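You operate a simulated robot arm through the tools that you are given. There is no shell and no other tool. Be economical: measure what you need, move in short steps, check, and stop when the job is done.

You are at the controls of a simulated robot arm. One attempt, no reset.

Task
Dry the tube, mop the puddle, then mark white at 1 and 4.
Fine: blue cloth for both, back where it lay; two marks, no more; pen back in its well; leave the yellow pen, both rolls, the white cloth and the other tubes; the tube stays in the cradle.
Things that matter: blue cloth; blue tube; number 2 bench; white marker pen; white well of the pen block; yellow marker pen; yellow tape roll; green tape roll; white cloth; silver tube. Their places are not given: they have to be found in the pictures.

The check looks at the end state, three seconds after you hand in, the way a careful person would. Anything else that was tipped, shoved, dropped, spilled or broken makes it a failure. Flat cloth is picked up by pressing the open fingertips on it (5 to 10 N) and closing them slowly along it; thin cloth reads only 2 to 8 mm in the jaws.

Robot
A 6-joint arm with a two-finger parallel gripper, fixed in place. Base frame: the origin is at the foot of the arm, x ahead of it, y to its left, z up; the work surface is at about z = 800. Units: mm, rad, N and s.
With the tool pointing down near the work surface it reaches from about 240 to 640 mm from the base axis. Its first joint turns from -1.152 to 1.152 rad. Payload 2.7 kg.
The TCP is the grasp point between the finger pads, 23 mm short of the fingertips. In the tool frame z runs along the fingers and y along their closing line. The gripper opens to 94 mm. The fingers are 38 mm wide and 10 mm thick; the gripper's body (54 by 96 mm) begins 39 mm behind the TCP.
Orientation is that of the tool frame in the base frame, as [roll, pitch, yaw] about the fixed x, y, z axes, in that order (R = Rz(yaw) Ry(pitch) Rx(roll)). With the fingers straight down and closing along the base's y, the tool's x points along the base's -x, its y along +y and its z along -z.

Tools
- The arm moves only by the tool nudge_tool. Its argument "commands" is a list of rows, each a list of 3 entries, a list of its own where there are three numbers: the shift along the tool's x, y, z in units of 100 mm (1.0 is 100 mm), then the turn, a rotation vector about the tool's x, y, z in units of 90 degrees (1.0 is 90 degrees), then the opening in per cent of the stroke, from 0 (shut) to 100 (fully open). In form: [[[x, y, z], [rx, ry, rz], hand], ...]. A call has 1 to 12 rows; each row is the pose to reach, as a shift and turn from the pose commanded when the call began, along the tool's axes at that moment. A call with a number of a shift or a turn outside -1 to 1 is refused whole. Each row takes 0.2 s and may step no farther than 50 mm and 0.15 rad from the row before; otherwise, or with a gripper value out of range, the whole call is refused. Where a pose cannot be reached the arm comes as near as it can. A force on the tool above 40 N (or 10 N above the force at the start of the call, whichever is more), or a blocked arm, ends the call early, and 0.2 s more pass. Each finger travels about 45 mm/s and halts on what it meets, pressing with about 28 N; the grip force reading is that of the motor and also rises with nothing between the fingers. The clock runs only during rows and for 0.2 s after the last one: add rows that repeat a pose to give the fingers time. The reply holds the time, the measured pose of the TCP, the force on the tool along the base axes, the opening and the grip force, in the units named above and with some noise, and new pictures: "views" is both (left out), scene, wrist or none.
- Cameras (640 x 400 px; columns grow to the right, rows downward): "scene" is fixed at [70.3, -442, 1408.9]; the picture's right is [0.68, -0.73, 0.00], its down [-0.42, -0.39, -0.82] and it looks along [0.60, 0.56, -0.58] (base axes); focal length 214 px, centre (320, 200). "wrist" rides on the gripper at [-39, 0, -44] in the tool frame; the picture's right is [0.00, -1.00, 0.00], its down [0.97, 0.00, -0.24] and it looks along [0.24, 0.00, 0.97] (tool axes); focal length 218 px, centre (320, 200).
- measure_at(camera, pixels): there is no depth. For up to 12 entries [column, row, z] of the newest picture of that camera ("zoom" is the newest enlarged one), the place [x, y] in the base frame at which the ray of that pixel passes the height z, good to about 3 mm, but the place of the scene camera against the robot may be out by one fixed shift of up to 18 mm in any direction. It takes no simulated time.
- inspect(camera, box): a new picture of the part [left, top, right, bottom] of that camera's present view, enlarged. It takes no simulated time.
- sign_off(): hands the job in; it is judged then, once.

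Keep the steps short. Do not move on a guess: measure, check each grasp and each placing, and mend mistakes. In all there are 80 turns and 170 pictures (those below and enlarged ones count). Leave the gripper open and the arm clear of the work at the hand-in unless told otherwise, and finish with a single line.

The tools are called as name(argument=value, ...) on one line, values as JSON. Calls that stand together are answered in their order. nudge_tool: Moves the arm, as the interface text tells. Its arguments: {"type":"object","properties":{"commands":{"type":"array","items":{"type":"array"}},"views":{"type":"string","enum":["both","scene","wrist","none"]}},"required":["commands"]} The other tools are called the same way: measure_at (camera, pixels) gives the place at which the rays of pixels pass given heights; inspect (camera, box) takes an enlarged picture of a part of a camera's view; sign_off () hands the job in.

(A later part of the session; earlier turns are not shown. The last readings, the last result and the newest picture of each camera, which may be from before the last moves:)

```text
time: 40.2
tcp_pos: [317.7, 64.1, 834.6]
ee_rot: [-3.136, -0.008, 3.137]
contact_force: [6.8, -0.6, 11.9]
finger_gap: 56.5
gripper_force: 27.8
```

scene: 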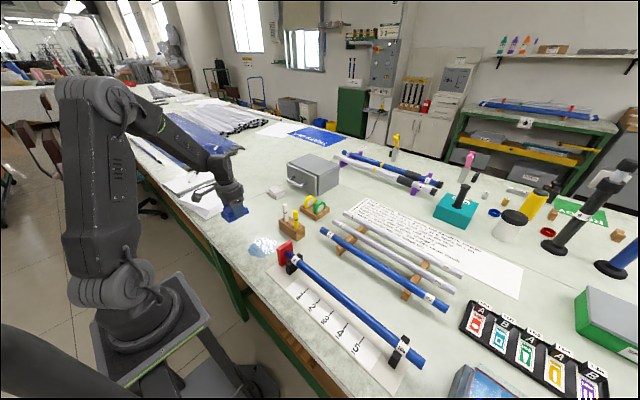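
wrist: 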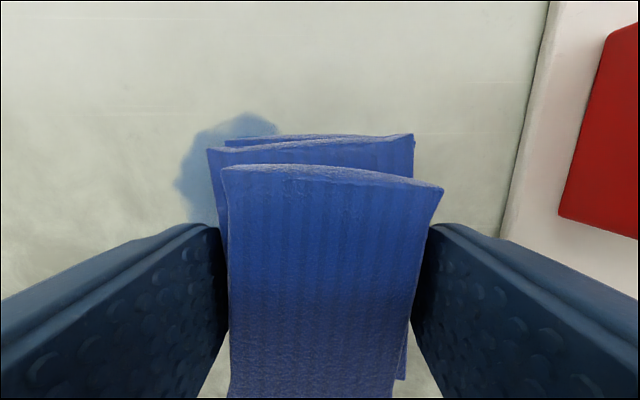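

The cloth is darkening and the patch is smaller. I'll mop back along the rear strip, then lift and look.

nudge_tool(commands=[[[0, 0.1, 0.0], [0, 0, 0], 28], [[0, 0.2, 0.0], [0, 0, 0], 28], [[0, 0.3, 0.0], [0, 0, 0], 28], [[0, 0.4, 0.0], [0, 0, 0], 28], [[0, 0.5, 0.0], [0, 0, 0], 28], [[0, 0.6, 0.0], [0, 0, 0], 28]], views="none")

nudge_tool(commands=[[[-0.1, 0, 0.0], [0, 0, 0], 28], [[-0.2, 0, 0.0], [0, 0, 0], 28], [[-0.3, 0, 0.0], [0, 0, 0], 28], [[-0.4, 0, 0.0], [0, 0, 0], 28], [[-0.4, 0, -0.4], [0, 0, 0], 28], [[-0.2, 0.4, -0.6], [0, 0, 0], 28], [[0.0, 0.8, -0.8], [0, 0, 0], 28]], views="both")

inspect(camera="scene", box=[210, 190, 350, 290])

```text
time: 41.6
tcp_pos: [317.8, 124.5, 833.4]
ee_rot: [-3.136, -0.007, 3.14]
contact_force: [0.4, -14.5, 35.2]
finger_gap: 56.8
gripper_force: 27.6
```

```text
time: 43.2
tcp_pos: [316.3, 202.1, 913.6]
ee_rot: [-3.136, -0.009, 3.138]
contact_force: [-0.3, -0.3, -0.1]
finger_gap: 56.9
gripper_force: 28.1
```

scene: 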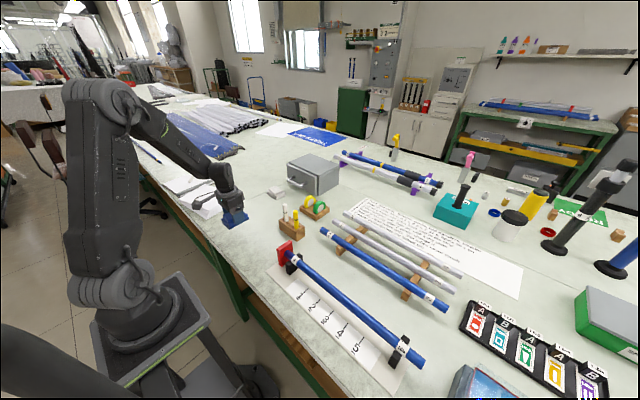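
wrist: 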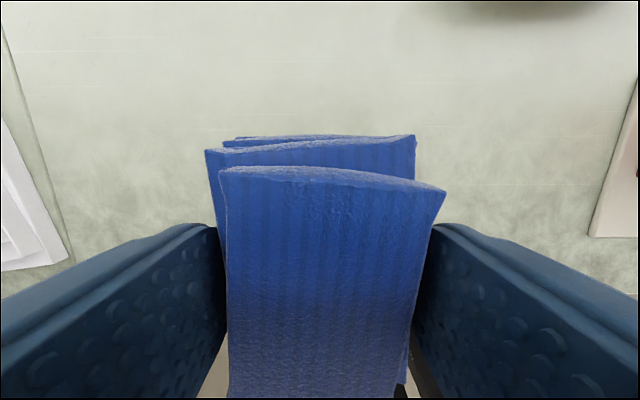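

```text
4.00 times, centred on (280, 240) of scene
```

zoom: 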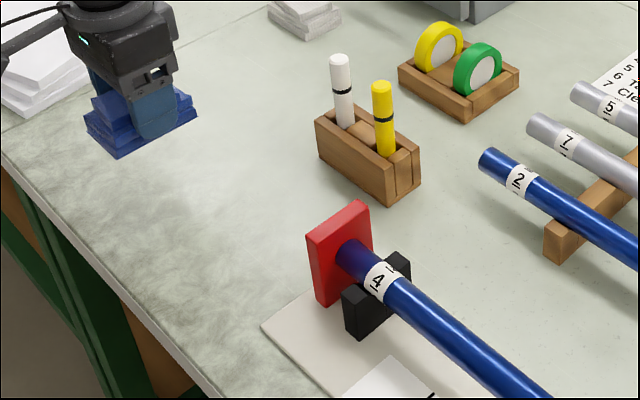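

The puddle is gone. I'll return the cloth to where it lay: TCP (330,237), yaw turned back 9°, and set down at about z 836.

nudge_tool(commands=[[[-0.14, 0.35, 0], [0, 0, -0.05], 28], [[-0.14, 0.35, 0.3], [0, 0, -0.1], 28], [[-0.14, 0.35, 0.6], [0, 0, -0.1], 28], [[-0.14, 0.35, 0.73], [0, 0, -0.1], 28], [[-0.14, 0.35, 0.77], [0, 0, -0.1], 28]], views="scene")

```text
time: 44.4
tcp_pos: [330.8, 240.8, 834.9]
ee_rot: [-3.138, -0.007, -2.987]
contact_force: [0.9, -0.3, -0.6]
finger_gap: 57.2
gripper_force: 27.9
```

scene: 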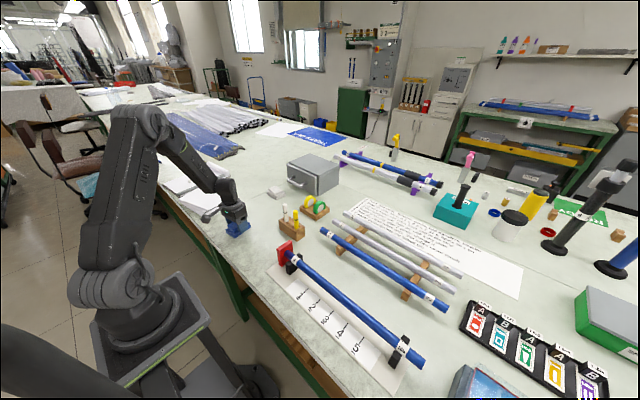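

I'm 4 mm too far in y and almost on the table. I'll correct, open slowly and rise.

nudge_tool(commands=[[[0, -0.04, 0.005], [0, 0, 0], 28], [[0, -0.04, 0.01], [0, 0, 0], 40], [[0, -0.04, 0.01], [0, 0, 0], 70], [[0, -0.04, 0.01], [0, 0, 0], 100], [[0, -0.04, 0.01], [0, 0, 0], 100], [[0, -0.04, -0.3], [0, 0, 0], 100], [[0, -0.04, -0.6], [0, 0, 0.05], 100], [[0, -0.04, -1.0], [0, 0, 0.1], 100]], views="wrist")

measure_at(camera="wrist", pixels=[[320, 200, 825]])

```text
time: 46.2
tcp_pos: [332.6, 234.8, 935.9]
ee_rot: [-3.137, -0.008, 3.139]
contact_force: [0.2, -0.4, -0.7]
finger_gap: 93.7
gripper_force: 0.1
```

wrist: 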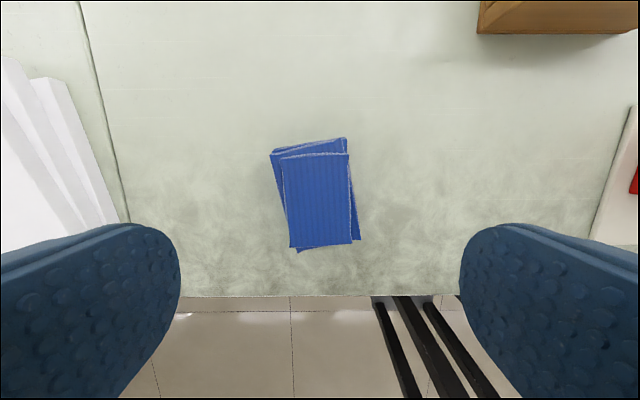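

```text
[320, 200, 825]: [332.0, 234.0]
```

The cloth lies within about 4 mm of its old place and angle. Now the white pen: I'll rise and move to look down on the block.

nudge_tool(commands=[[[-0.2, -0.2, -0.35], [0, 0, 0], 100], [[-0.5, -0.4, -0.6], [0, 0, 0], 100], [[-0.75, -0.7, -0.8], [0, 0, 0], 100], [[-0.9, -1.0, -1.0], [0, 0, 0], 100]], views="none")

nudge_tool(commands=[[[-0.1, -0.25, -0.2], [0, 0, 0], 100], [[-0.2, -0.4, -0.4], [0, 0, 0], 100], [[-0.2, -0.4, -0.4], [0, 0, 0], 100]], views="both")

inspect(camera="wrist", box=[260, 120, 380, 240])

inspect(camera="scene", box=[265, 190, 335, 250])

```text
time: 47.2
tcp_pos: [424.3, 135.4, 1034.9]
ee_rot: [-3.137, -0.008, 3.14]
contact_force: [0.2, 0.2, -1.1]
finger_gap: 94.1
gripper_force: 0.1
```

```text
time: 48.0
tcp_pos: [443.7, 95.3, 1074.2]
ee_rot: [-3.137, -0.009, 3.139]
contact_force: [-0.4, -0.1, -0.2]
finger_gap: 94.1
gripper_force: 0.0
```

scene: 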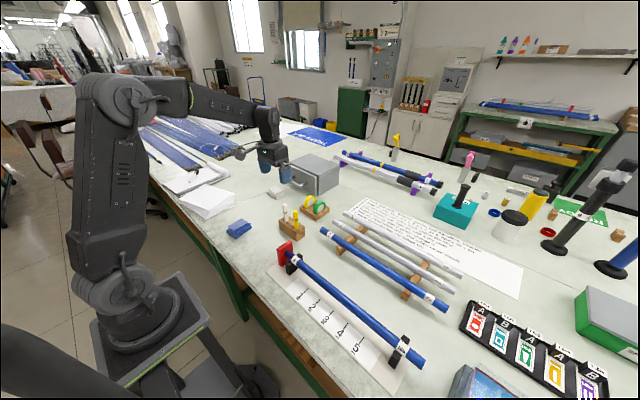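
wrist: 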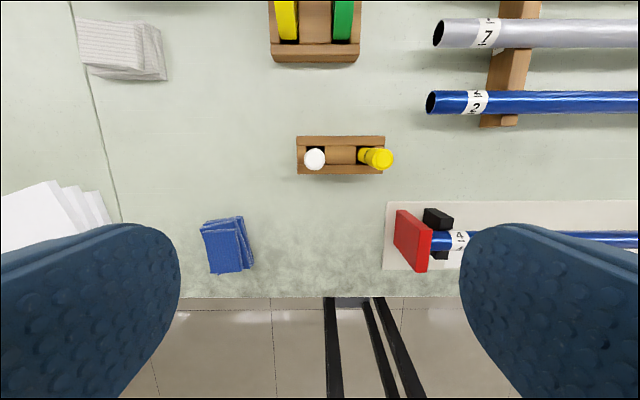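

```text
3.33 times, centred on (320, 180) of wrist
```

zoom: 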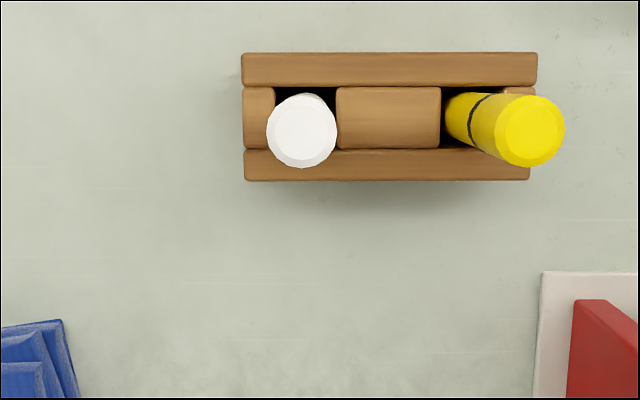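

```text
6.67 times, centred on (300, 220) of scene
```

zoom: 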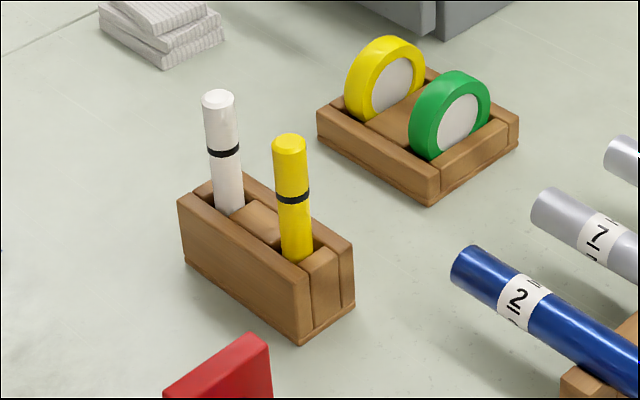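

The white pen stands almost upright at wrist (314,159), with the yellow one about 60 mm away. I'll measure the pen tops at several heights to get their real heights.

measure_at(camera="wrist", pixels=[[316, 159, 850], [316, 159, 900], [316, 159, 930], [378, 159, 850], [378, 159, 900], [378, 159, 930], [298, 136, 845], [384, 136, 845], [384, 174, 845], [314, 150, 845]])

measure_at(camera="scene", pixels=[[295, 210, 850], [295, 210, 880], [295, 210, 900], [295, 210, 920], [303, 217, 880], [303, 217, 900], [303, 217, 920], [304, 252, 800], [285, 238, 800]])

```text
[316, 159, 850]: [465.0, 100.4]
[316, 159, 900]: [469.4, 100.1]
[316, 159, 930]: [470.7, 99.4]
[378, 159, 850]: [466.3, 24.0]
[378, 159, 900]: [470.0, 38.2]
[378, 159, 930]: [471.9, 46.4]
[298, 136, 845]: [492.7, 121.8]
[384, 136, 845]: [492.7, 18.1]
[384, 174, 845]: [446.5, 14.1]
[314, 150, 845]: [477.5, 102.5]
```

```text
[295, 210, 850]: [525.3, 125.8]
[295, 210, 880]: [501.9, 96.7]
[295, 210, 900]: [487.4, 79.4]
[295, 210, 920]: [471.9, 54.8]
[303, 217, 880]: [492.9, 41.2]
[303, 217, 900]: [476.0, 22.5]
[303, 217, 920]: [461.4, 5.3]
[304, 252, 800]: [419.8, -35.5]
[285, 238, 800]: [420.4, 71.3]
```

The pen tops are near z 920, the block top is about 848 and the white pen is at about (470,100). I'll move over it with the jaws half open, staying above the tops, and check the alignment.

nudge_tool(commands=[[[-0.13, 0.02, 0.3], [0.003, 0.006, 0], 80], [[-0.26, 0.05, 0.6], [0.003, 0.006, 0], 60], [[-0.26, 0.05, 0.9], [0.003, 0.006, 0], 50], [[-0.26, 0.05, 0.95], [0.003, 0.006, 0], 50]], views="both")

inspect(camera="wrist", box=[240, 150, 460, 290])

inspect(camera="scene", box=[260, 170, 340, 250])

```text
time: 49.0
tcp_pos: [471.8, 100.0, 980.6]
ee_rot: [-3.133, -0.018, 3.137]
contact_force: [0.2, -0.3, 0.0]
finger_gap: 47.1
gripper_force: 0.1
```

scene: 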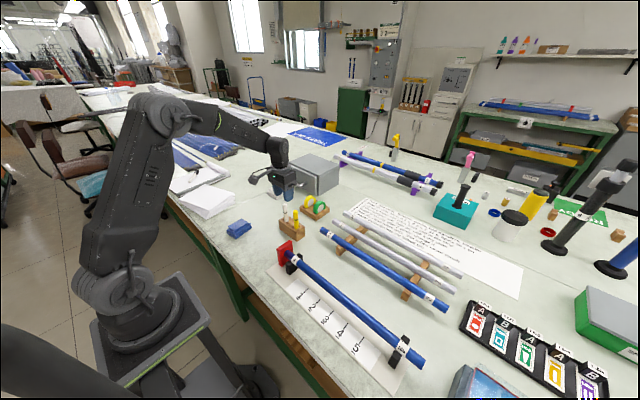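
wrist: 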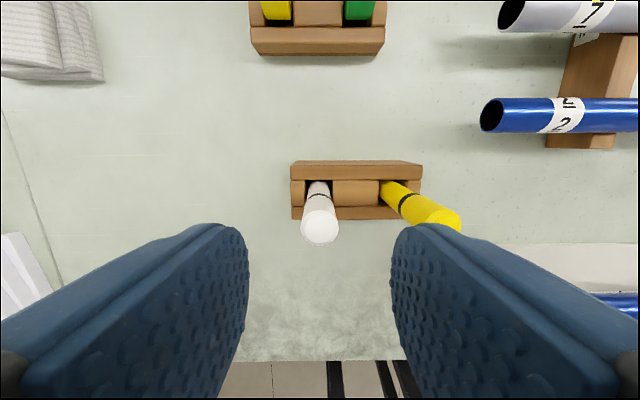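

```text
2.86 times, centred on (350, 220) of wrist
```

zoom: 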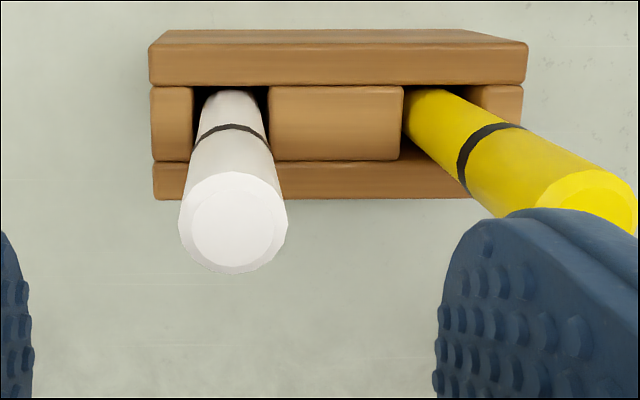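

```text
5.00 times, centred on (300, 210) of scene
```

zoom: 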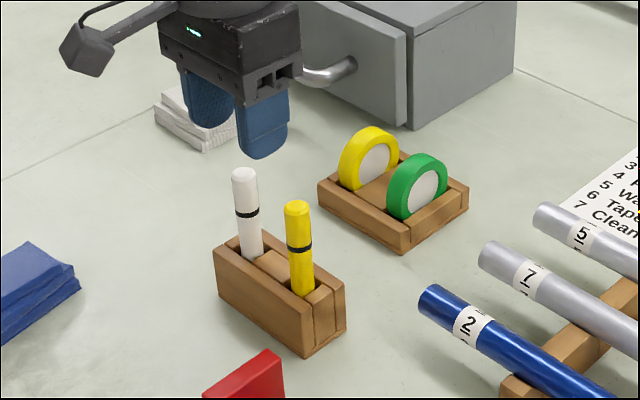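

My tilt correction went the wrong way (pitch -0.018), so I'll reverse it. First I'll measure the pen top and base positions.

measure_at(camera="wrist", pixels=[[322, 230, 920], [322, 230, 910], [317, 185, 848], [436, 220, 920], [436, 220, 910]])

nudge_tool(commands=[[[0, 0, 0], [-0.0055, -0.0115, 0], 50], [[0, 0, 0], [-0.0055, -0.0115, 0], 50]], views="wrist")

measure_at(camera="wrist", pixels=[[322, 228, 920], [322, 228, 910]])

```text
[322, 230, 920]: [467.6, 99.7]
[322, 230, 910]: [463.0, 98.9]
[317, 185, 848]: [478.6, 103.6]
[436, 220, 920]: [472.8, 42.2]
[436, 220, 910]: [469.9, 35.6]
```

```text
time: 49.6
tcp_pos: [469.0, 99.6, 979.0]
ee_rot: [3.141, 0.0, 3.138]
contact_force: [0.2, -1.5, 0.5]
finger_gap: 47.0
gripper_force: 0.1
```

wrist: 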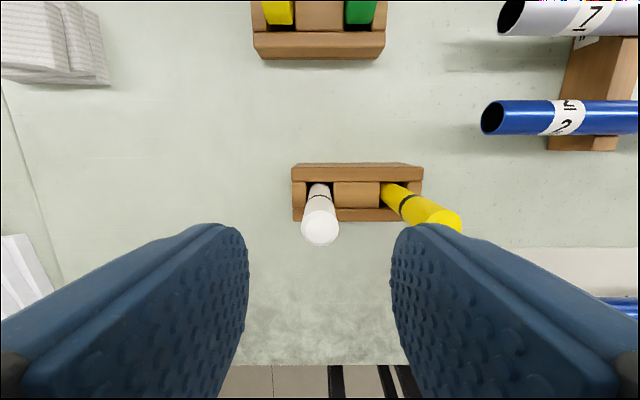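

```text
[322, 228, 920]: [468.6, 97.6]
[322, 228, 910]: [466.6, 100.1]
```

Level now, and the pen is under the TCP at about (469,99). I'll descend to z≈897, checking for contact.

nudge_tool(commands=[[[0, 0, 0.25], [0, 0, 0], 50], [[0, 0, 0.5], [0, 0, 0], 50], [[0, 0, 0.65], [0, 0, 0], 50], [[0, 0, 0.75], [0, 0, 0], 50], [[0, 0, 0.82], [0, 0, 0], 50]], views="both")

inspect(camera="scene", box=[260, 170, 340, 250])

```text
time: 50.8
tcp_pos: [469.4, 100.4, 898.7]
ee_rot: [-3.14, 0.0, 3.137]
contact_force: [0.2, 0.2, -0.2]
finger_gap: 47.2
gripper_force: 0.1
```

scene: 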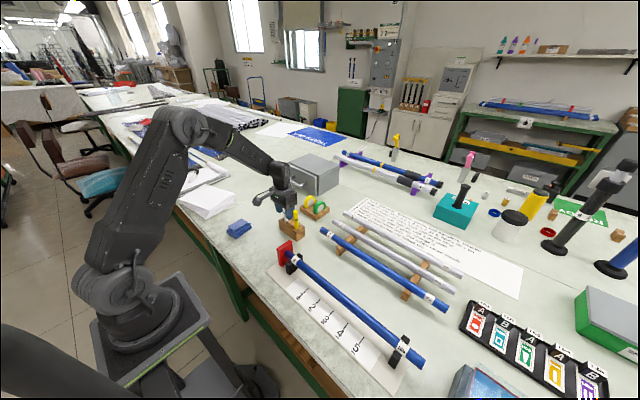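
wrist: 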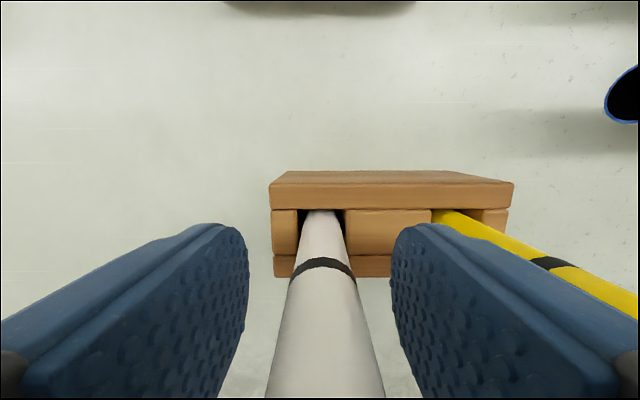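

```text
5.00 times, centred on (300, 210) of scene
```

zoom: 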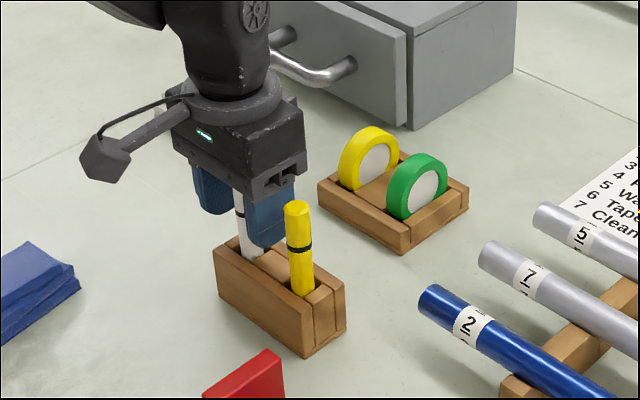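

The pen sits centred between the pads. I'll close gently.

nudge_tool(commands=[[[0, 0, 0], [0, 0, 0], 40], [[0, 0, 0], [0, 0, 0], 30], [[0, 0, 0], [0, 0, 0], 22], [[0, 0, 0], [0, 0, 0], 16], [[0, 0, 0], [0, 0, 0], 10], [[0, 0, 0], [0, 0, 0], 5], [[0, 0, 0], [0, 0, 0], 5]], views="wrist")

```text
time: 52.4
tcp_pos: [468.7, 101.7, 897.9]
ee_rot: [-3.14, -0.002, 3.139]
contact_force: [-0.5, -0.8, 0.0]
finger_gap: 16.4
gripper_force: 27.8
```

wrist: 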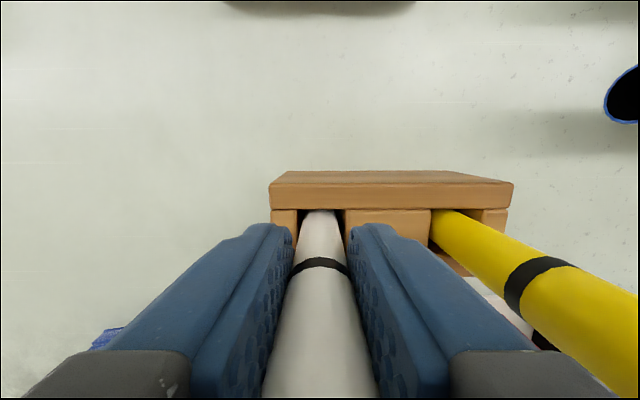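

Held: the jaws read 16.4 mm. I'll lift straight up 100 mm and look at the pen's lower end.

nudge_tool(commands=[[[0, 0, -0.15], [0, 0, 0], 5], [[0, 0, -0.4], [0, 0, 0], 5], [[0, 0, -0.7], [0, 0, 0], 5], [[0, 0, -1.0], [0, 0, 0], 5]], views="both")

inspect(camera="scene", box=[250, 150, 340, 250])

inspect(camera="wrist", box=[220, 120, 420, 280])

```text
time: 53.4
tcp_pos: [468.6, 100.1, 998.0]
ee_rot: [-3.14, 0.0, 3.138]
contact_force: [0.0, 0.1, -0.3]
finger_gap: 16.7
gripper_force: 28.3
```

scene: 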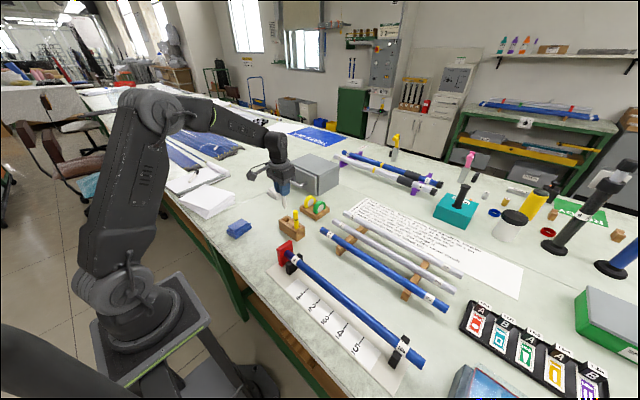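
wrist: 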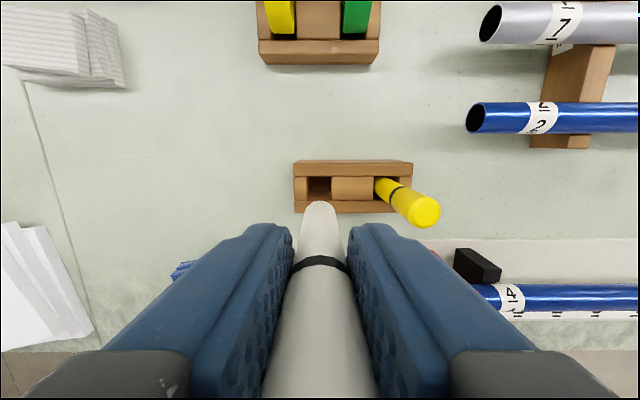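

```text
4.00 times, centred on (295, 200) of scene
```

zoom: 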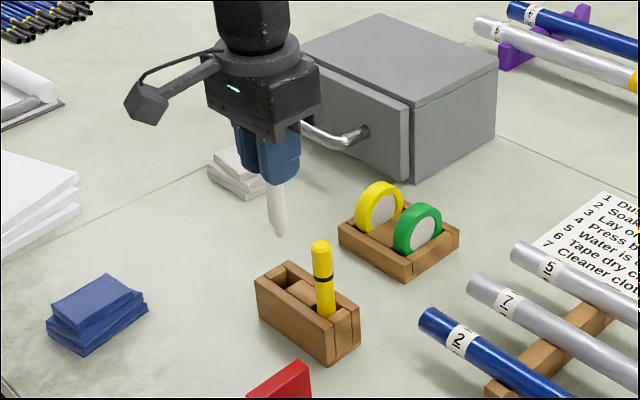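

```text
2.50 times, centred on (320, 200) of wrist
```

zoom: 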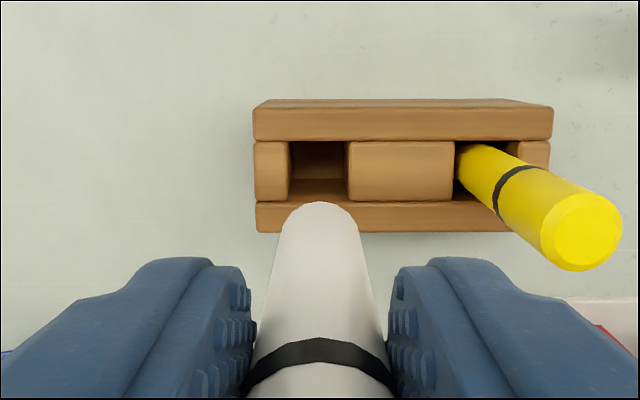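

The pen is out, tapered tip down, about 93 mm below the TCP by my estimate (scene tip at 285,209). I'll lift further, pull back in x away from the yellow pen, then travel along to mark 1.

nudge_tool(commands=[[[0, 0, -0.4], [0, 0, 0], 5], [[0.4, 0, -0.5], [0, 0, 0], 5], [[0.8, 0, -0.5], [0, 0, 0], 5], [[1.0, 0, -0.5], [0, 0, 0], 5]], views="none")

nudge_tool(commands=[[[0.1, -0.4, 0], [0, 0, 0], 5], [[0.1, -0.8, 0], [0, 0, 0], 5], [[0.1, -1.0, 0], [0, 0, 0], 5]], views="none")

nudge_tool(commands=[[[0, -0.4, 0], [0, 0, 0], 5], [[0, -0.8, 0], [0, 0, 0], 5], [[0, -1.0, 0], [0, 0, 0], 5]], views="none")

nudge_tool(commands=[[[0, -0.3, 0], [0, 0, 0], 5], [[0, -0.55, 0], [0, 0, 0], 5], [[0, -0.55, 0], [0, 0, 0], 5]], views="both")

inspect(camera="wrist", box=[200, 150, 440, 300])

```text
time: 54.4
tcp_pos: [369.0, 101.0, 1046.5]
ee_rot: [-3.141, 0.002, 3.139]
contact_force: [0.1, 0.0, 0.5]
finger_gap: 16.2
gripper_force: 28.2
```

```text
time: 55.2
tcp_pos: [361.5, 2.2, 1045.5]
ee_rot: [-3.14, 0.0, 3.141]
contact_force: [0.1, -0.4, 0.2]
finger_gap: 16.6
gripper_force: 27.7
```

```text
time: 56.0
tcp_pos: [360.7, -98.5, 1046.7]
ee_rot: [-3.14, 0.001, 3.14]
contact_force: [0.9, 0.2, -0.3]
finger_gap: 16.3
gripper_force: 28.0
```

```text
time: 56.8
tcp_pos: [356.7, -155.0, 1047.5]
ee_rot: [-3.139, -0.001, 3.139]
contact_force: [0.3, 0.4, 0.4]
finger_gap: 16.6
gripper_force: 27.9
```

scene: 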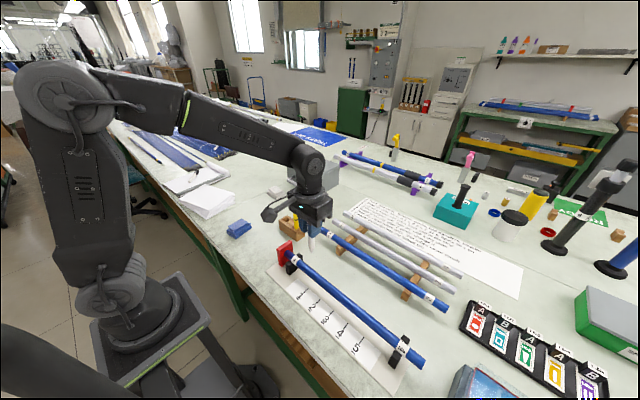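
wrist: 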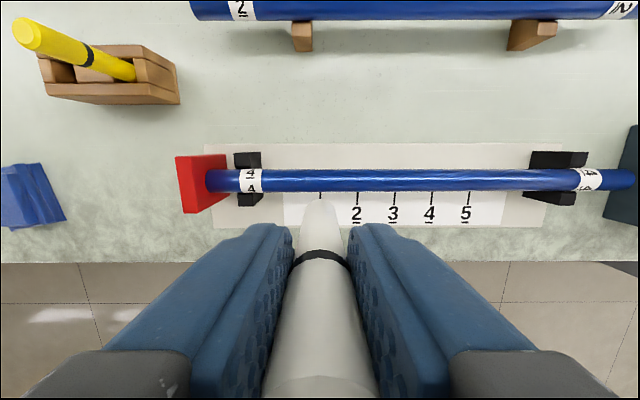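

```text
2.67 times, centred on (320, 225) of wrist
```

zoom: 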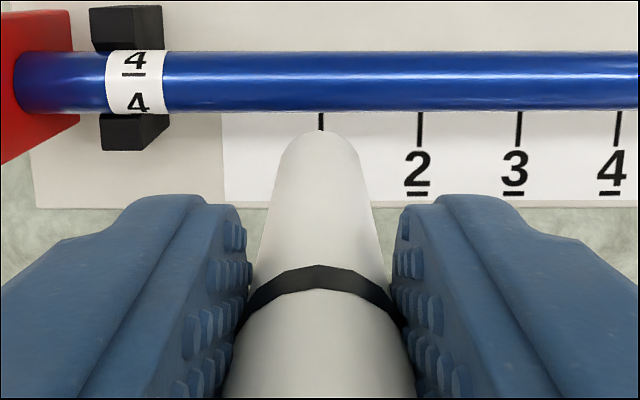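

Tick 1 lines up with the picture column of the pen (320). I'll measure ticks 1 and 4 and the tube's line.

measure_at(camera="wrist", pixels=[[320.4, 195, 803], [357, 195, 803], [394.4, 195, 803], [431.2, 195, 803], [465.5, 210, 803], [300, 180.5, 853], [430, 180.5, 853], [300, 169, 853], [300, 192, 853]])

```text
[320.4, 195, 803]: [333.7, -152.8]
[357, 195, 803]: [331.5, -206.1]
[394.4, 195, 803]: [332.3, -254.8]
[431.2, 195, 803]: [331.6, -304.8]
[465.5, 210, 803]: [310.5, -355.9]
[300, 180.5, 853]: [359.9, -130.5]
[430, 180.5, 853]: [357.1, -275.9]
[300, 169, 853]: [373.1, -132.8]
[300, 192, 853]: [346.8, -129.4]
```

Tick 1 is at y≈-155, tick 4 at y≈-305 and the tube's line at x≈359. I'll lower to just above the tube.

nudge_tool(commands=[[[-0.02, 0, 0.3], [0, 0, 0], 5], [[-0.02, 0, 0.55], [0, 0, 0], 5], [[-0.02, 0, 0.7], [0, 0, 0], 5], [[-0.02, 0, 0.7], [0, 0, 0], 5]], views="both")

inspect(camera="scene", box=[260, 200, 380, 300])

inspect(camera="wrist", box=[240, 150, 400, 260])

```text
time: 57.8
tcp_pos: [359.7, -152.4, 978.5]
ee_rot: [-3.141, 0.001, 3.138]
contact_force: [0.7, 0.0, -0.3]
finger_gap: 16.4
gripper_force: 28.3
```

scene: 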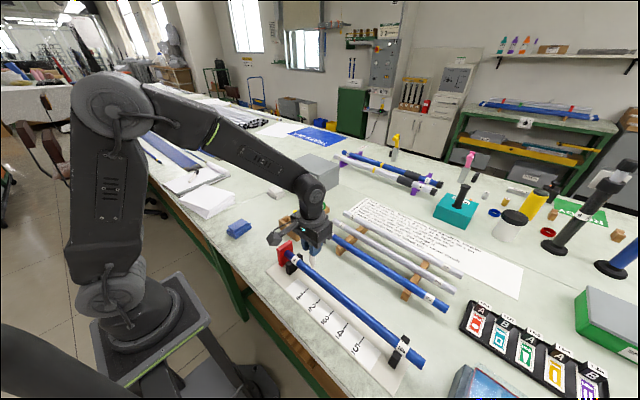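
wrist: 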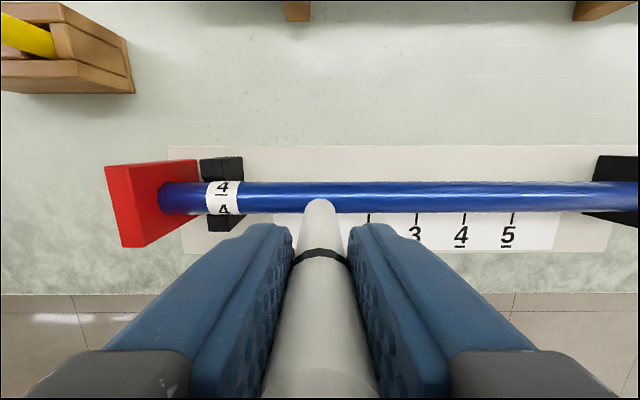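

```text
4.00 times, centred on (320, 250) of scene
```

zoom: 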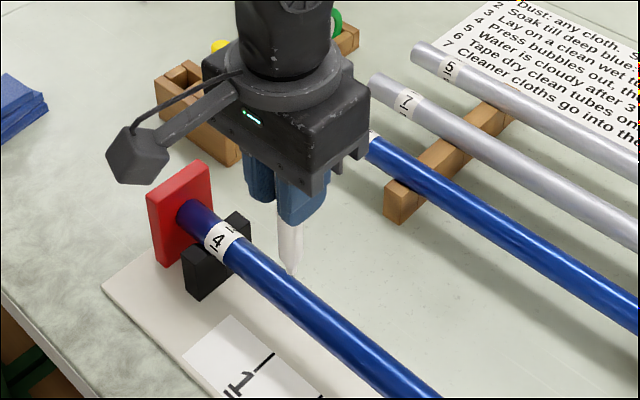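

```text
3.64 times, centred on (320, 205) of wrist
```

zoom: 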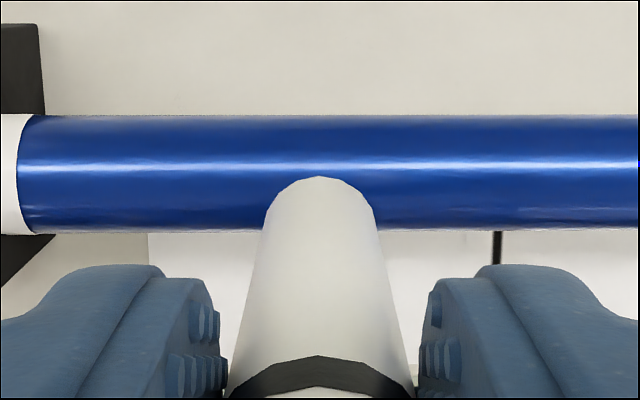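

Tick 2 appears 49 mm from the pen line, so the pen is within about 1 mm of tick 1. I'll lower slowly until it touches.

nudge_tool(commands=[[[0, 0, 0.04], [0, 0, 0], 5], [[0, 0, 0.08], [0, 0, 0], 5], [[0, 0, 0.11], [0, 0, 0], 5], [[0, 0, 0.13], [0, 0, 0], 5]], views="none")

```text
time: 58.8
tcp_pos: [359.8, -153.7, 964.6]
ee_rot: [-3.14, -0.001, 3.138]
contact_force: [-0.1, -0.4, 0.0]
finger_gap: 16.4
gripper_force: 28.1
```

nudge_tool(commands=[[[0, 0, 0.015], [0, 0, 0], 5], [[0, 0, 0.03], [0, 0, 0], 5]], views="none")

```text
time: 59.4
tcp_pos: [360.4, -154.3, 963.4]
ee_rot: [-3.14, 0.001, 3.14]
contact_force: [-2.3, -0.1, 16.0]
finger_gap: 16.6
gripper_force: 28.3
```

Touched at 16 N. I'll lift straight and check the mark.

nudge_tool(commands=[[[0, 0, -0.05], [0, 0, 0], 5], [[0, 0, -0.3], [0, 0, 0], 5], [[0, -0.2, -0.5], [0, 0, 0], 5], [[0, -0.6, -0.5], [0, 0, 0], 5], [[0, -0.95, -0.5], [0, 0, 0], 5]], views="both")

inspect(camera="scene", box=[265, 235, 385, 335])

inspect(camera="wrist", box=[120, 130, 340, 260])

```text
time: 60.6
tcp_pos: [360.0, -249.3, 1011.8]
ee_rot: [-3.141, -0.001, 3.139]
contact_force: [-0.8, -0.6, 0.3]
finger_gap: 16.3
gripper_force: 27.8
```

scene: 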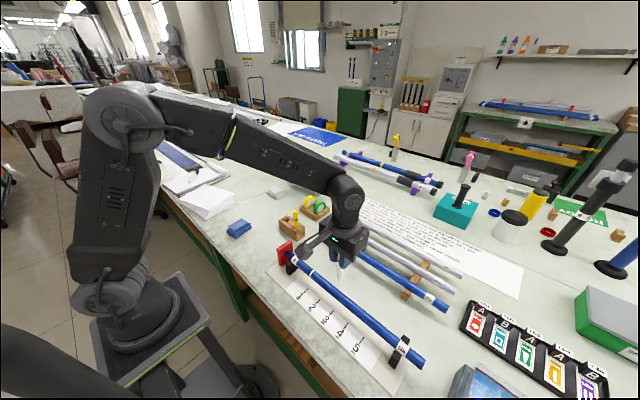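
wrist: 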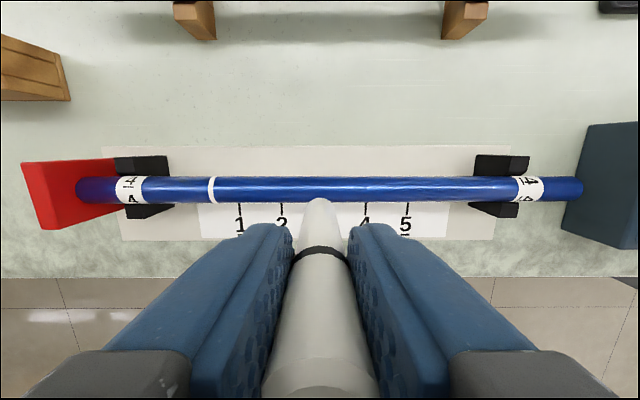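

```text
4.00 times, centred on (325, 285) of scene
```

zoom: 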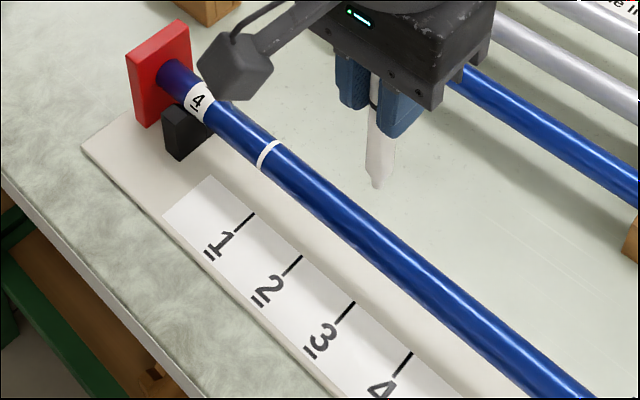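

```text
2.91 times, centred on (230, 195) of wrist
```

zoom: 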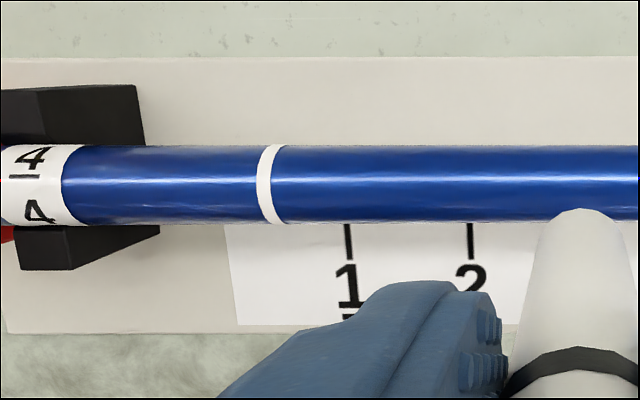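

A single white ring appeared. I'll check its position against the ticks allowing for height.

measure_at(camera="wrist", pixels=[[211.5, 189, 867], [239, 208, 803], [281.5, 208, 803], [366, 208, 803], [407, 208, 803]])

```text
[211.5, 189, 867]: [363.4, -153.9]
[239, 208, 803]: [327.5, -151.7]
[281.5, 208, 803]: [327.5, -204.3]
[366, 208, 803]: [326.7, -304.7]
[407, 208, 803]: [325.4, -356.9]
```

The ring is at y≈-154, at tick 1. Next is tick 4 at y≈-304.8: move 55 mm over and lower to just above the tube.

nudge_tool(commands=[[[0, -0.3, 0], [0, 0, 0], 5], [[0, -0.55, 0], [0, 0, 0], 5], [[0, -0.55, 0.25], [0, 0, 0], 5], [[0, -0.55, 0.36], [0, 0, 0], 5], [[0, -0.55, 0.36], [0, 0, 0], 5]], views="wrist")

inspect(camera="wrist", box=[200, 140, 440, 290])

measure_at(camera="wrist", pixels=[[320, 190, 867]])

```text
time: 61.8
tcp_pos: [360.0, -303.5, 975.7]
ee_rot: [-3.14, 0.0, 3.14]
contact_force: [0.0, -0.6, -0.1]
finger_gap: 16.5
gripper_force: 28.2
```

wrist: 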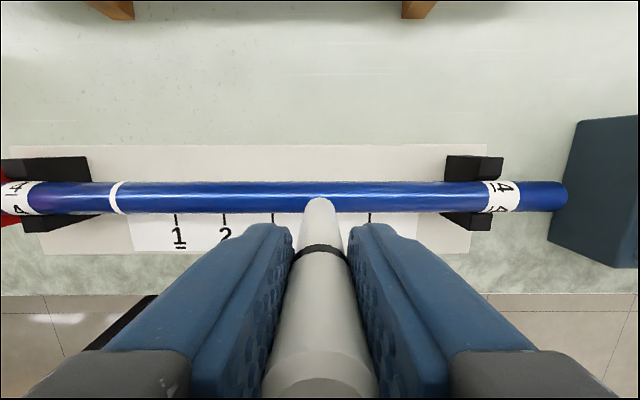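

```text
2.67 times, centred on (320, 215) of wrist
```

zoom: 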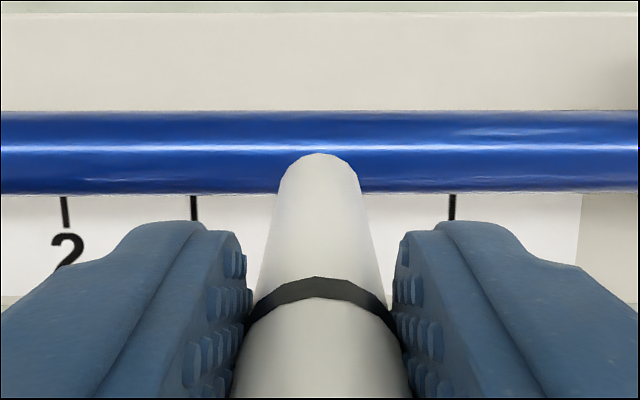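

```text
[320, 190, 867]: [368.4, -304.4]
```

Ticks 3 and 5 are nearly symmetric about the pen (midpoint column 321), so I shift 1 mm and lower until it touches.

nudge_tool(commands=[[[0, -0.01, 0.05], [0, 0, 0], 5], [[0, -0.01, 0.08], [0, 0, 0], 5], [[0, -0.01, 0.1], [0, 0, 0], 5], [[0, -0.01, 0.115], [0, 0, 0], 5]], views="none")

```text
time: 62.8
tcp_pos: [360.1, -305.6, 965.4]
ee_rot: [-3.137, 0.002, 3.139]
contact_force: [-0.4, -0.8, 4.1]
finger_gap: 16.5
gripper_force: 27.5
```

nudge_tool(commands=[[[0, 0, 0.012], [0, 0, 0], 5], [[0, 0, 0.012], [0, 0, 0], 5]], views="none")

nudge_tool(commands=[[[0, 0, -0.05], [0, 0, 0], 5], [[0, 0, -0.3], [0, 0, 0], 5], [[0, 0.2, -0.6], [0, 0, 0], 5], [[0, 0.6, -0.8], [0, 0, 0], 5], [[0, 1.0, -0.8], [0, 0, 0], 5]], views="both")

inspect(camera="scene", box=[265, 235, 435, 375])

inspect(camera="wrist", box=[200, 130, 500, 260])

```text
time: 63.4
tcp_pos: [359.8, -304.7, 964.5]
ee_rot: [-3.138, 0.002, 3.14]
contact_force: [-0.6, -0.2, 13.3]
finger_gap: 16.8
gripper_force: 27.9
```

```text
time: 64.6
tcp_pos: [361.8, -204.1, 1044.9]
ee_rot: [-3.141, -0.001, 3.139]
contact_force: [-0.1, 0.3, -0.5]
finger_gap: 16.6
gripper_force: 28.3
```

scene: 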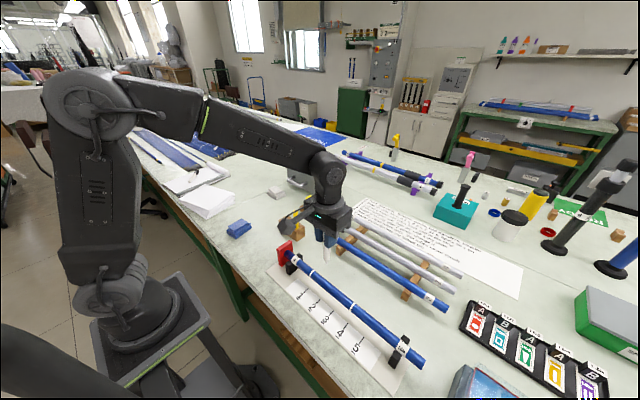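
wrist: 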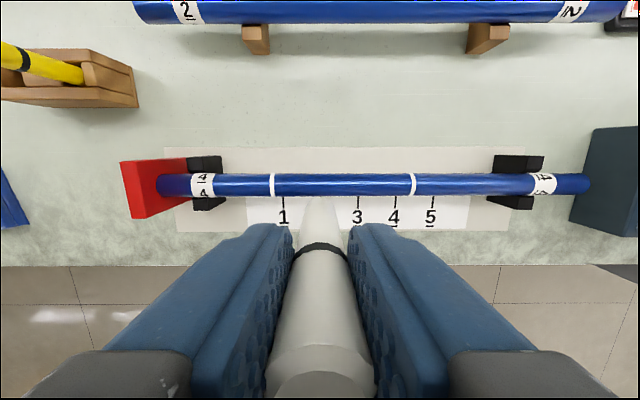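

```text
2.86 times, centred on (350, 305) of scene
```

zoom: 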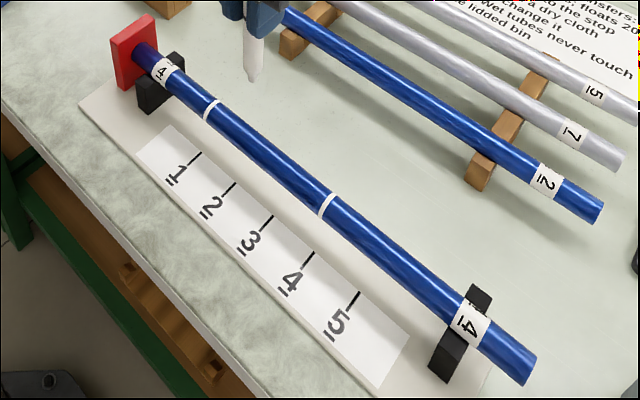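

```text
2.13 times, centred on (350, 195) of wrist
```

zoom: 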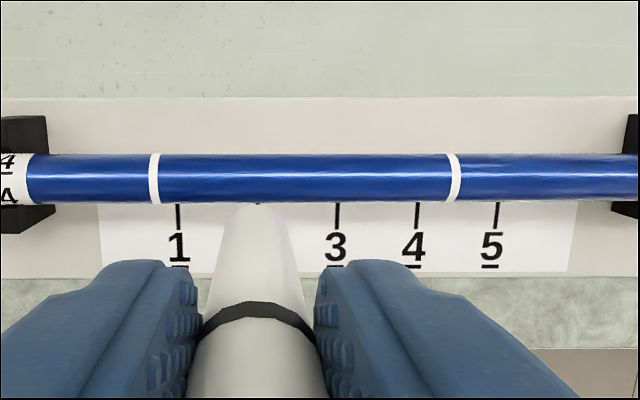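

Two clean rings. I'll verify both positions, then return the pen.

inspect(camera="wrist", box=[255, 165, 425, 235])

measure_at(camera="wrist", pixels=[[271.5, 182, 867], [412, 182, 867], [283.3, 203, 803], [395.5, 203, 803]])

```text
3.76 times, centred on (340, 200) of wrist
```

zoom: 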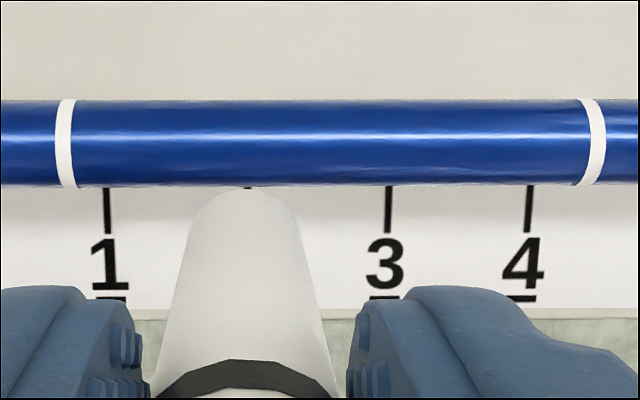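

```text
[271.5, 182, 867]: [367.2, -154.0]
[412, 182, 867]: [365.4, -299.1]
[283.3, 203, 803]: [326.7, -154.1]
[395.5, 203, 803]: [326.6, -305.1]
```

The rings agree with ticks 1 and 4 within the measuring error (TCP was at y -154 and -305 at contact). I'll carry the pen back along the same path.

nudge_tool(commands=[[[0, 0.45, 0], [0, 0, 0], 5], [[0, 0.9, 0], [0, 0, 0], 5], [[0, 1.0, 0], [0, 0, 0], 5]], views="none")

nudge_tool(commands=[[[0, 0.45, 0], [0, 0, 0], 5], [[0, 0.9, 0], [0, 0, 0], 5], [[0, 1.0, 0], [0, 0, 0], 5]], views="none")

nudge_tool(commands=[[[0, 0.45, 0], [0, 0, 0], 5], [[0, 0.9, 0], [0, 0, 0], 5], [[-0.3, 1.0, 0], [0, 0, 0], 5], [[-0.65, 1.0, 0], [0, 0, 0], 5], [[-0.9, 1.0, 0], [0, 0, 0], 5]], views="none")

```text
time: 65.4
tcp_pos: [361.4, -104.6, 1042.3]
ee_rot: [-3.14, 0.001, 3.137]
contact_force: [0.6, 0.1, -1.1]
finger_gap: 16.2
gripper_force: 27.4
```

```text
time: 66.2
tcp_pos: [360.4, -3.3, 1042.6]
ee_rot: [-3.139, 0.0, 3.138]
contact_force: [-1.4, -0.1, -1.2]
finger_gap: 16.4
gripper_force: 28.2
```

```text
time: 67.4
tcp_pos: [450.9, 93.8, 1042.1]
ee_rot: [-3.139, 0.001, 3.138]
contact_force: [-0.5, 1.0, 0.0]
finger_gap: 16.6
gripper_force: 27.2
```

Now to above the well, (469,100.3), and lower until the tip is a little above the block.

nudge_tool(commands=[[[-0.18, 0.06, 0], [0, 0, 0], 5], [[-0.18, 0.06, 0.25], [0, 0, 0], 5], [[-0.18, 0.06, 0.45], [0, 0, 0], 5], [[-0.18, 0.06, 0.45], [0, 0, 0], 5]], views="both")

inspect(camera="wrist", box=[220, 120, 420, 280])

inspect(camera="scene", box=[250, 150, 340, 250])

```text
time: 68.4
tcp_pos: [470.1, 100.8, 996.5]
ee_rot: [-3.139, 0.002, 3.138]
contact_force: [0.6, 0.6, -1.1]
finger_gap: 16.5
gripper_force: 28.2
```

scene: 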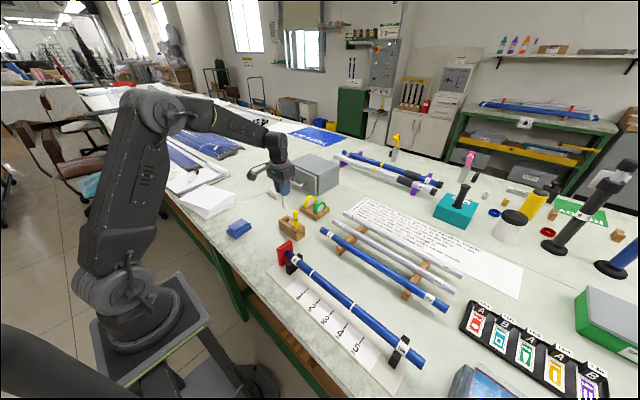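
wrist: 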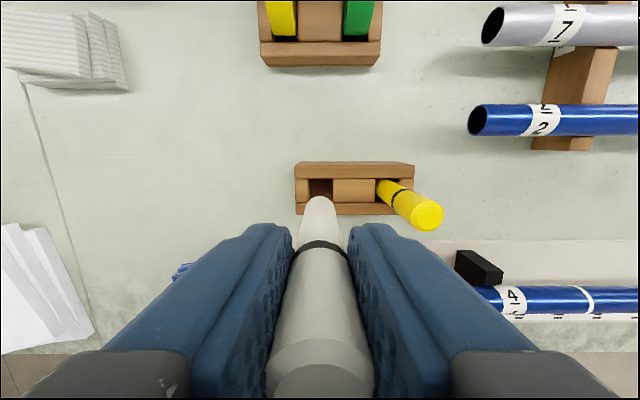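

```text
2.50 times, centred on (320, 200) of wrist
```

zoom: 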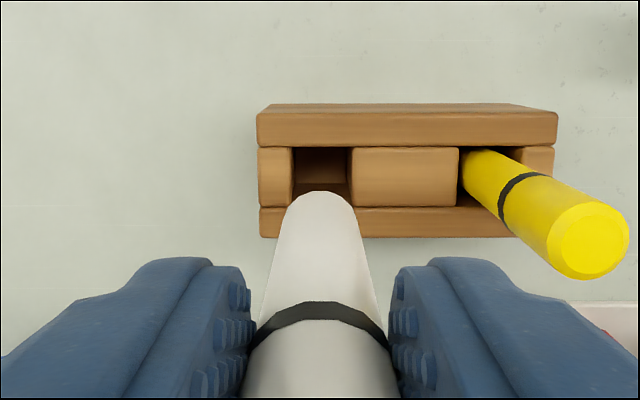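

```text
4.00 times, centred on (295, 200) of scene
```

zoom: 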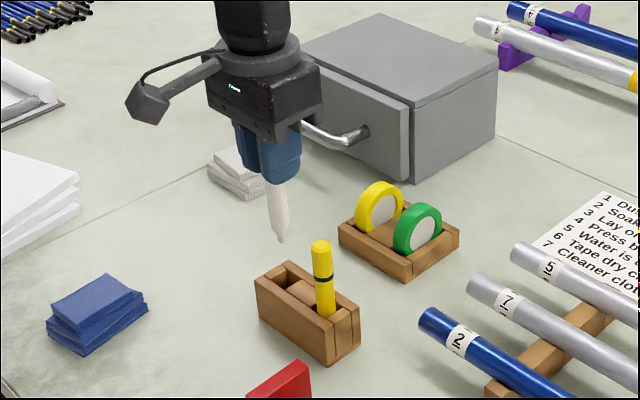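

The pen has crept down a few mm in the grip (the black ring is at row 245, it was 262) but it is still vertical and lined up with the well (well centre column ≈321). I'll insert it slowly while watching the force.

nudge_tool(commands=[[[0.01, 0, 0.25], [0, 0, 0], 5], [[0.01, 0, 0.4], [0, 0, 0], 5], [[0.01, 0, 0.5], [0, 0, 0], 5], [[0.01, 0, 0.6], [0, 0, 0], 5], [[0.01, 0, 0.7], [0, 0, 0], 5], [[0.01, 0, 0.78], [0, 0, 0], 5]], views="both")

inspect(camera="scene", box=[260, 170, 340, 250])

```text
time: 69.8
tcp_pos: [469.1, 99.4, 920.6]
ee_rot: [3.141, 0.002, 3.138]
contact_force: [-0.4, -0.4, -0.6]
finger_gap: 16.7
gripper_force: 28.1
```

scene: 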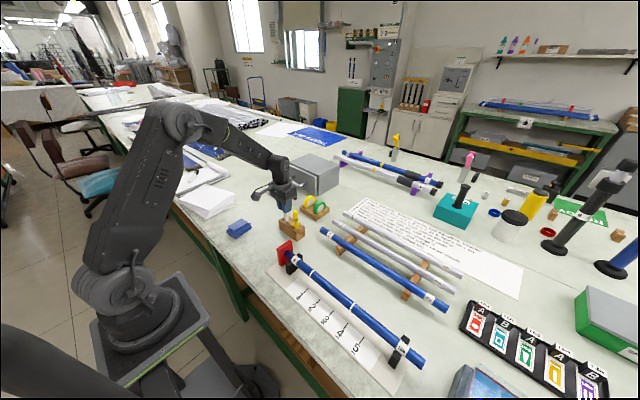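
wrist: 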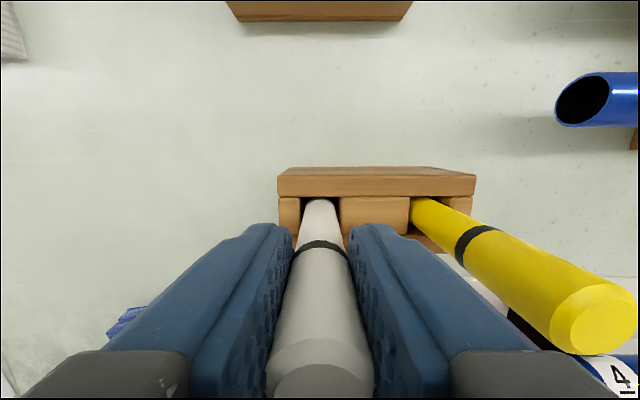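

```text
5.00 times, centred on (300, 210) of scene
```

zoom: 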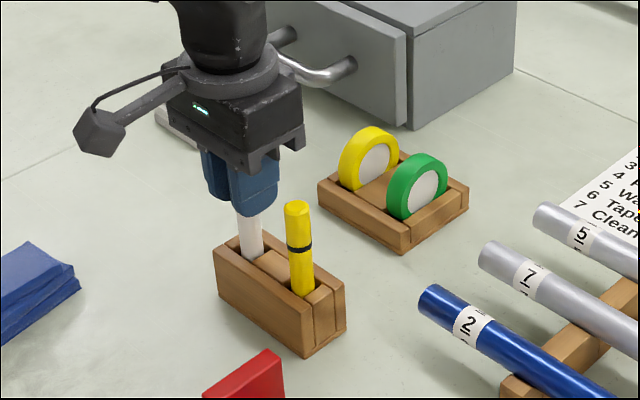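

It is in the well with no contact force. I'll continue down in 3 mm steps until it bottoms.

nudge_tool(commands=[[[0, 0, 0.03], [0, 0, 0], 5], [[0, 0, 0.06], [0, 0, 0], 5], [[0, 0, 0.09], [0, 0, 0], 5], [[0, 0, 0.11], [0, 0, 0], 5]], views="none")

```text
time: 70.8
tcp_pos: [468.6, 99.3, 910.1]
ee_rot: [-3.14, -0.001, 3.139]
contact_force: [-0.7, 0.8, 0.0]
finger_gap: 16.4
gripper_force: 27.4
```

nudge_tool(commands=[[[0, 0, 0.02], [0, 0, 0], 5], [[0, 0, 0.04], [0, 0, 0], 5], [[0, 0, 0.055], [0, 0, 0], 5]], views="none")

```text
time: 71.6
tcp_pos: [468.6, 100.9, 906.7]
ee_rot: [-3.142, 0.005, 3.14]
contact_force: [-2.0, -0.1, 22.2]
finger_gap: 16.6
gripper_force: 28.3
```

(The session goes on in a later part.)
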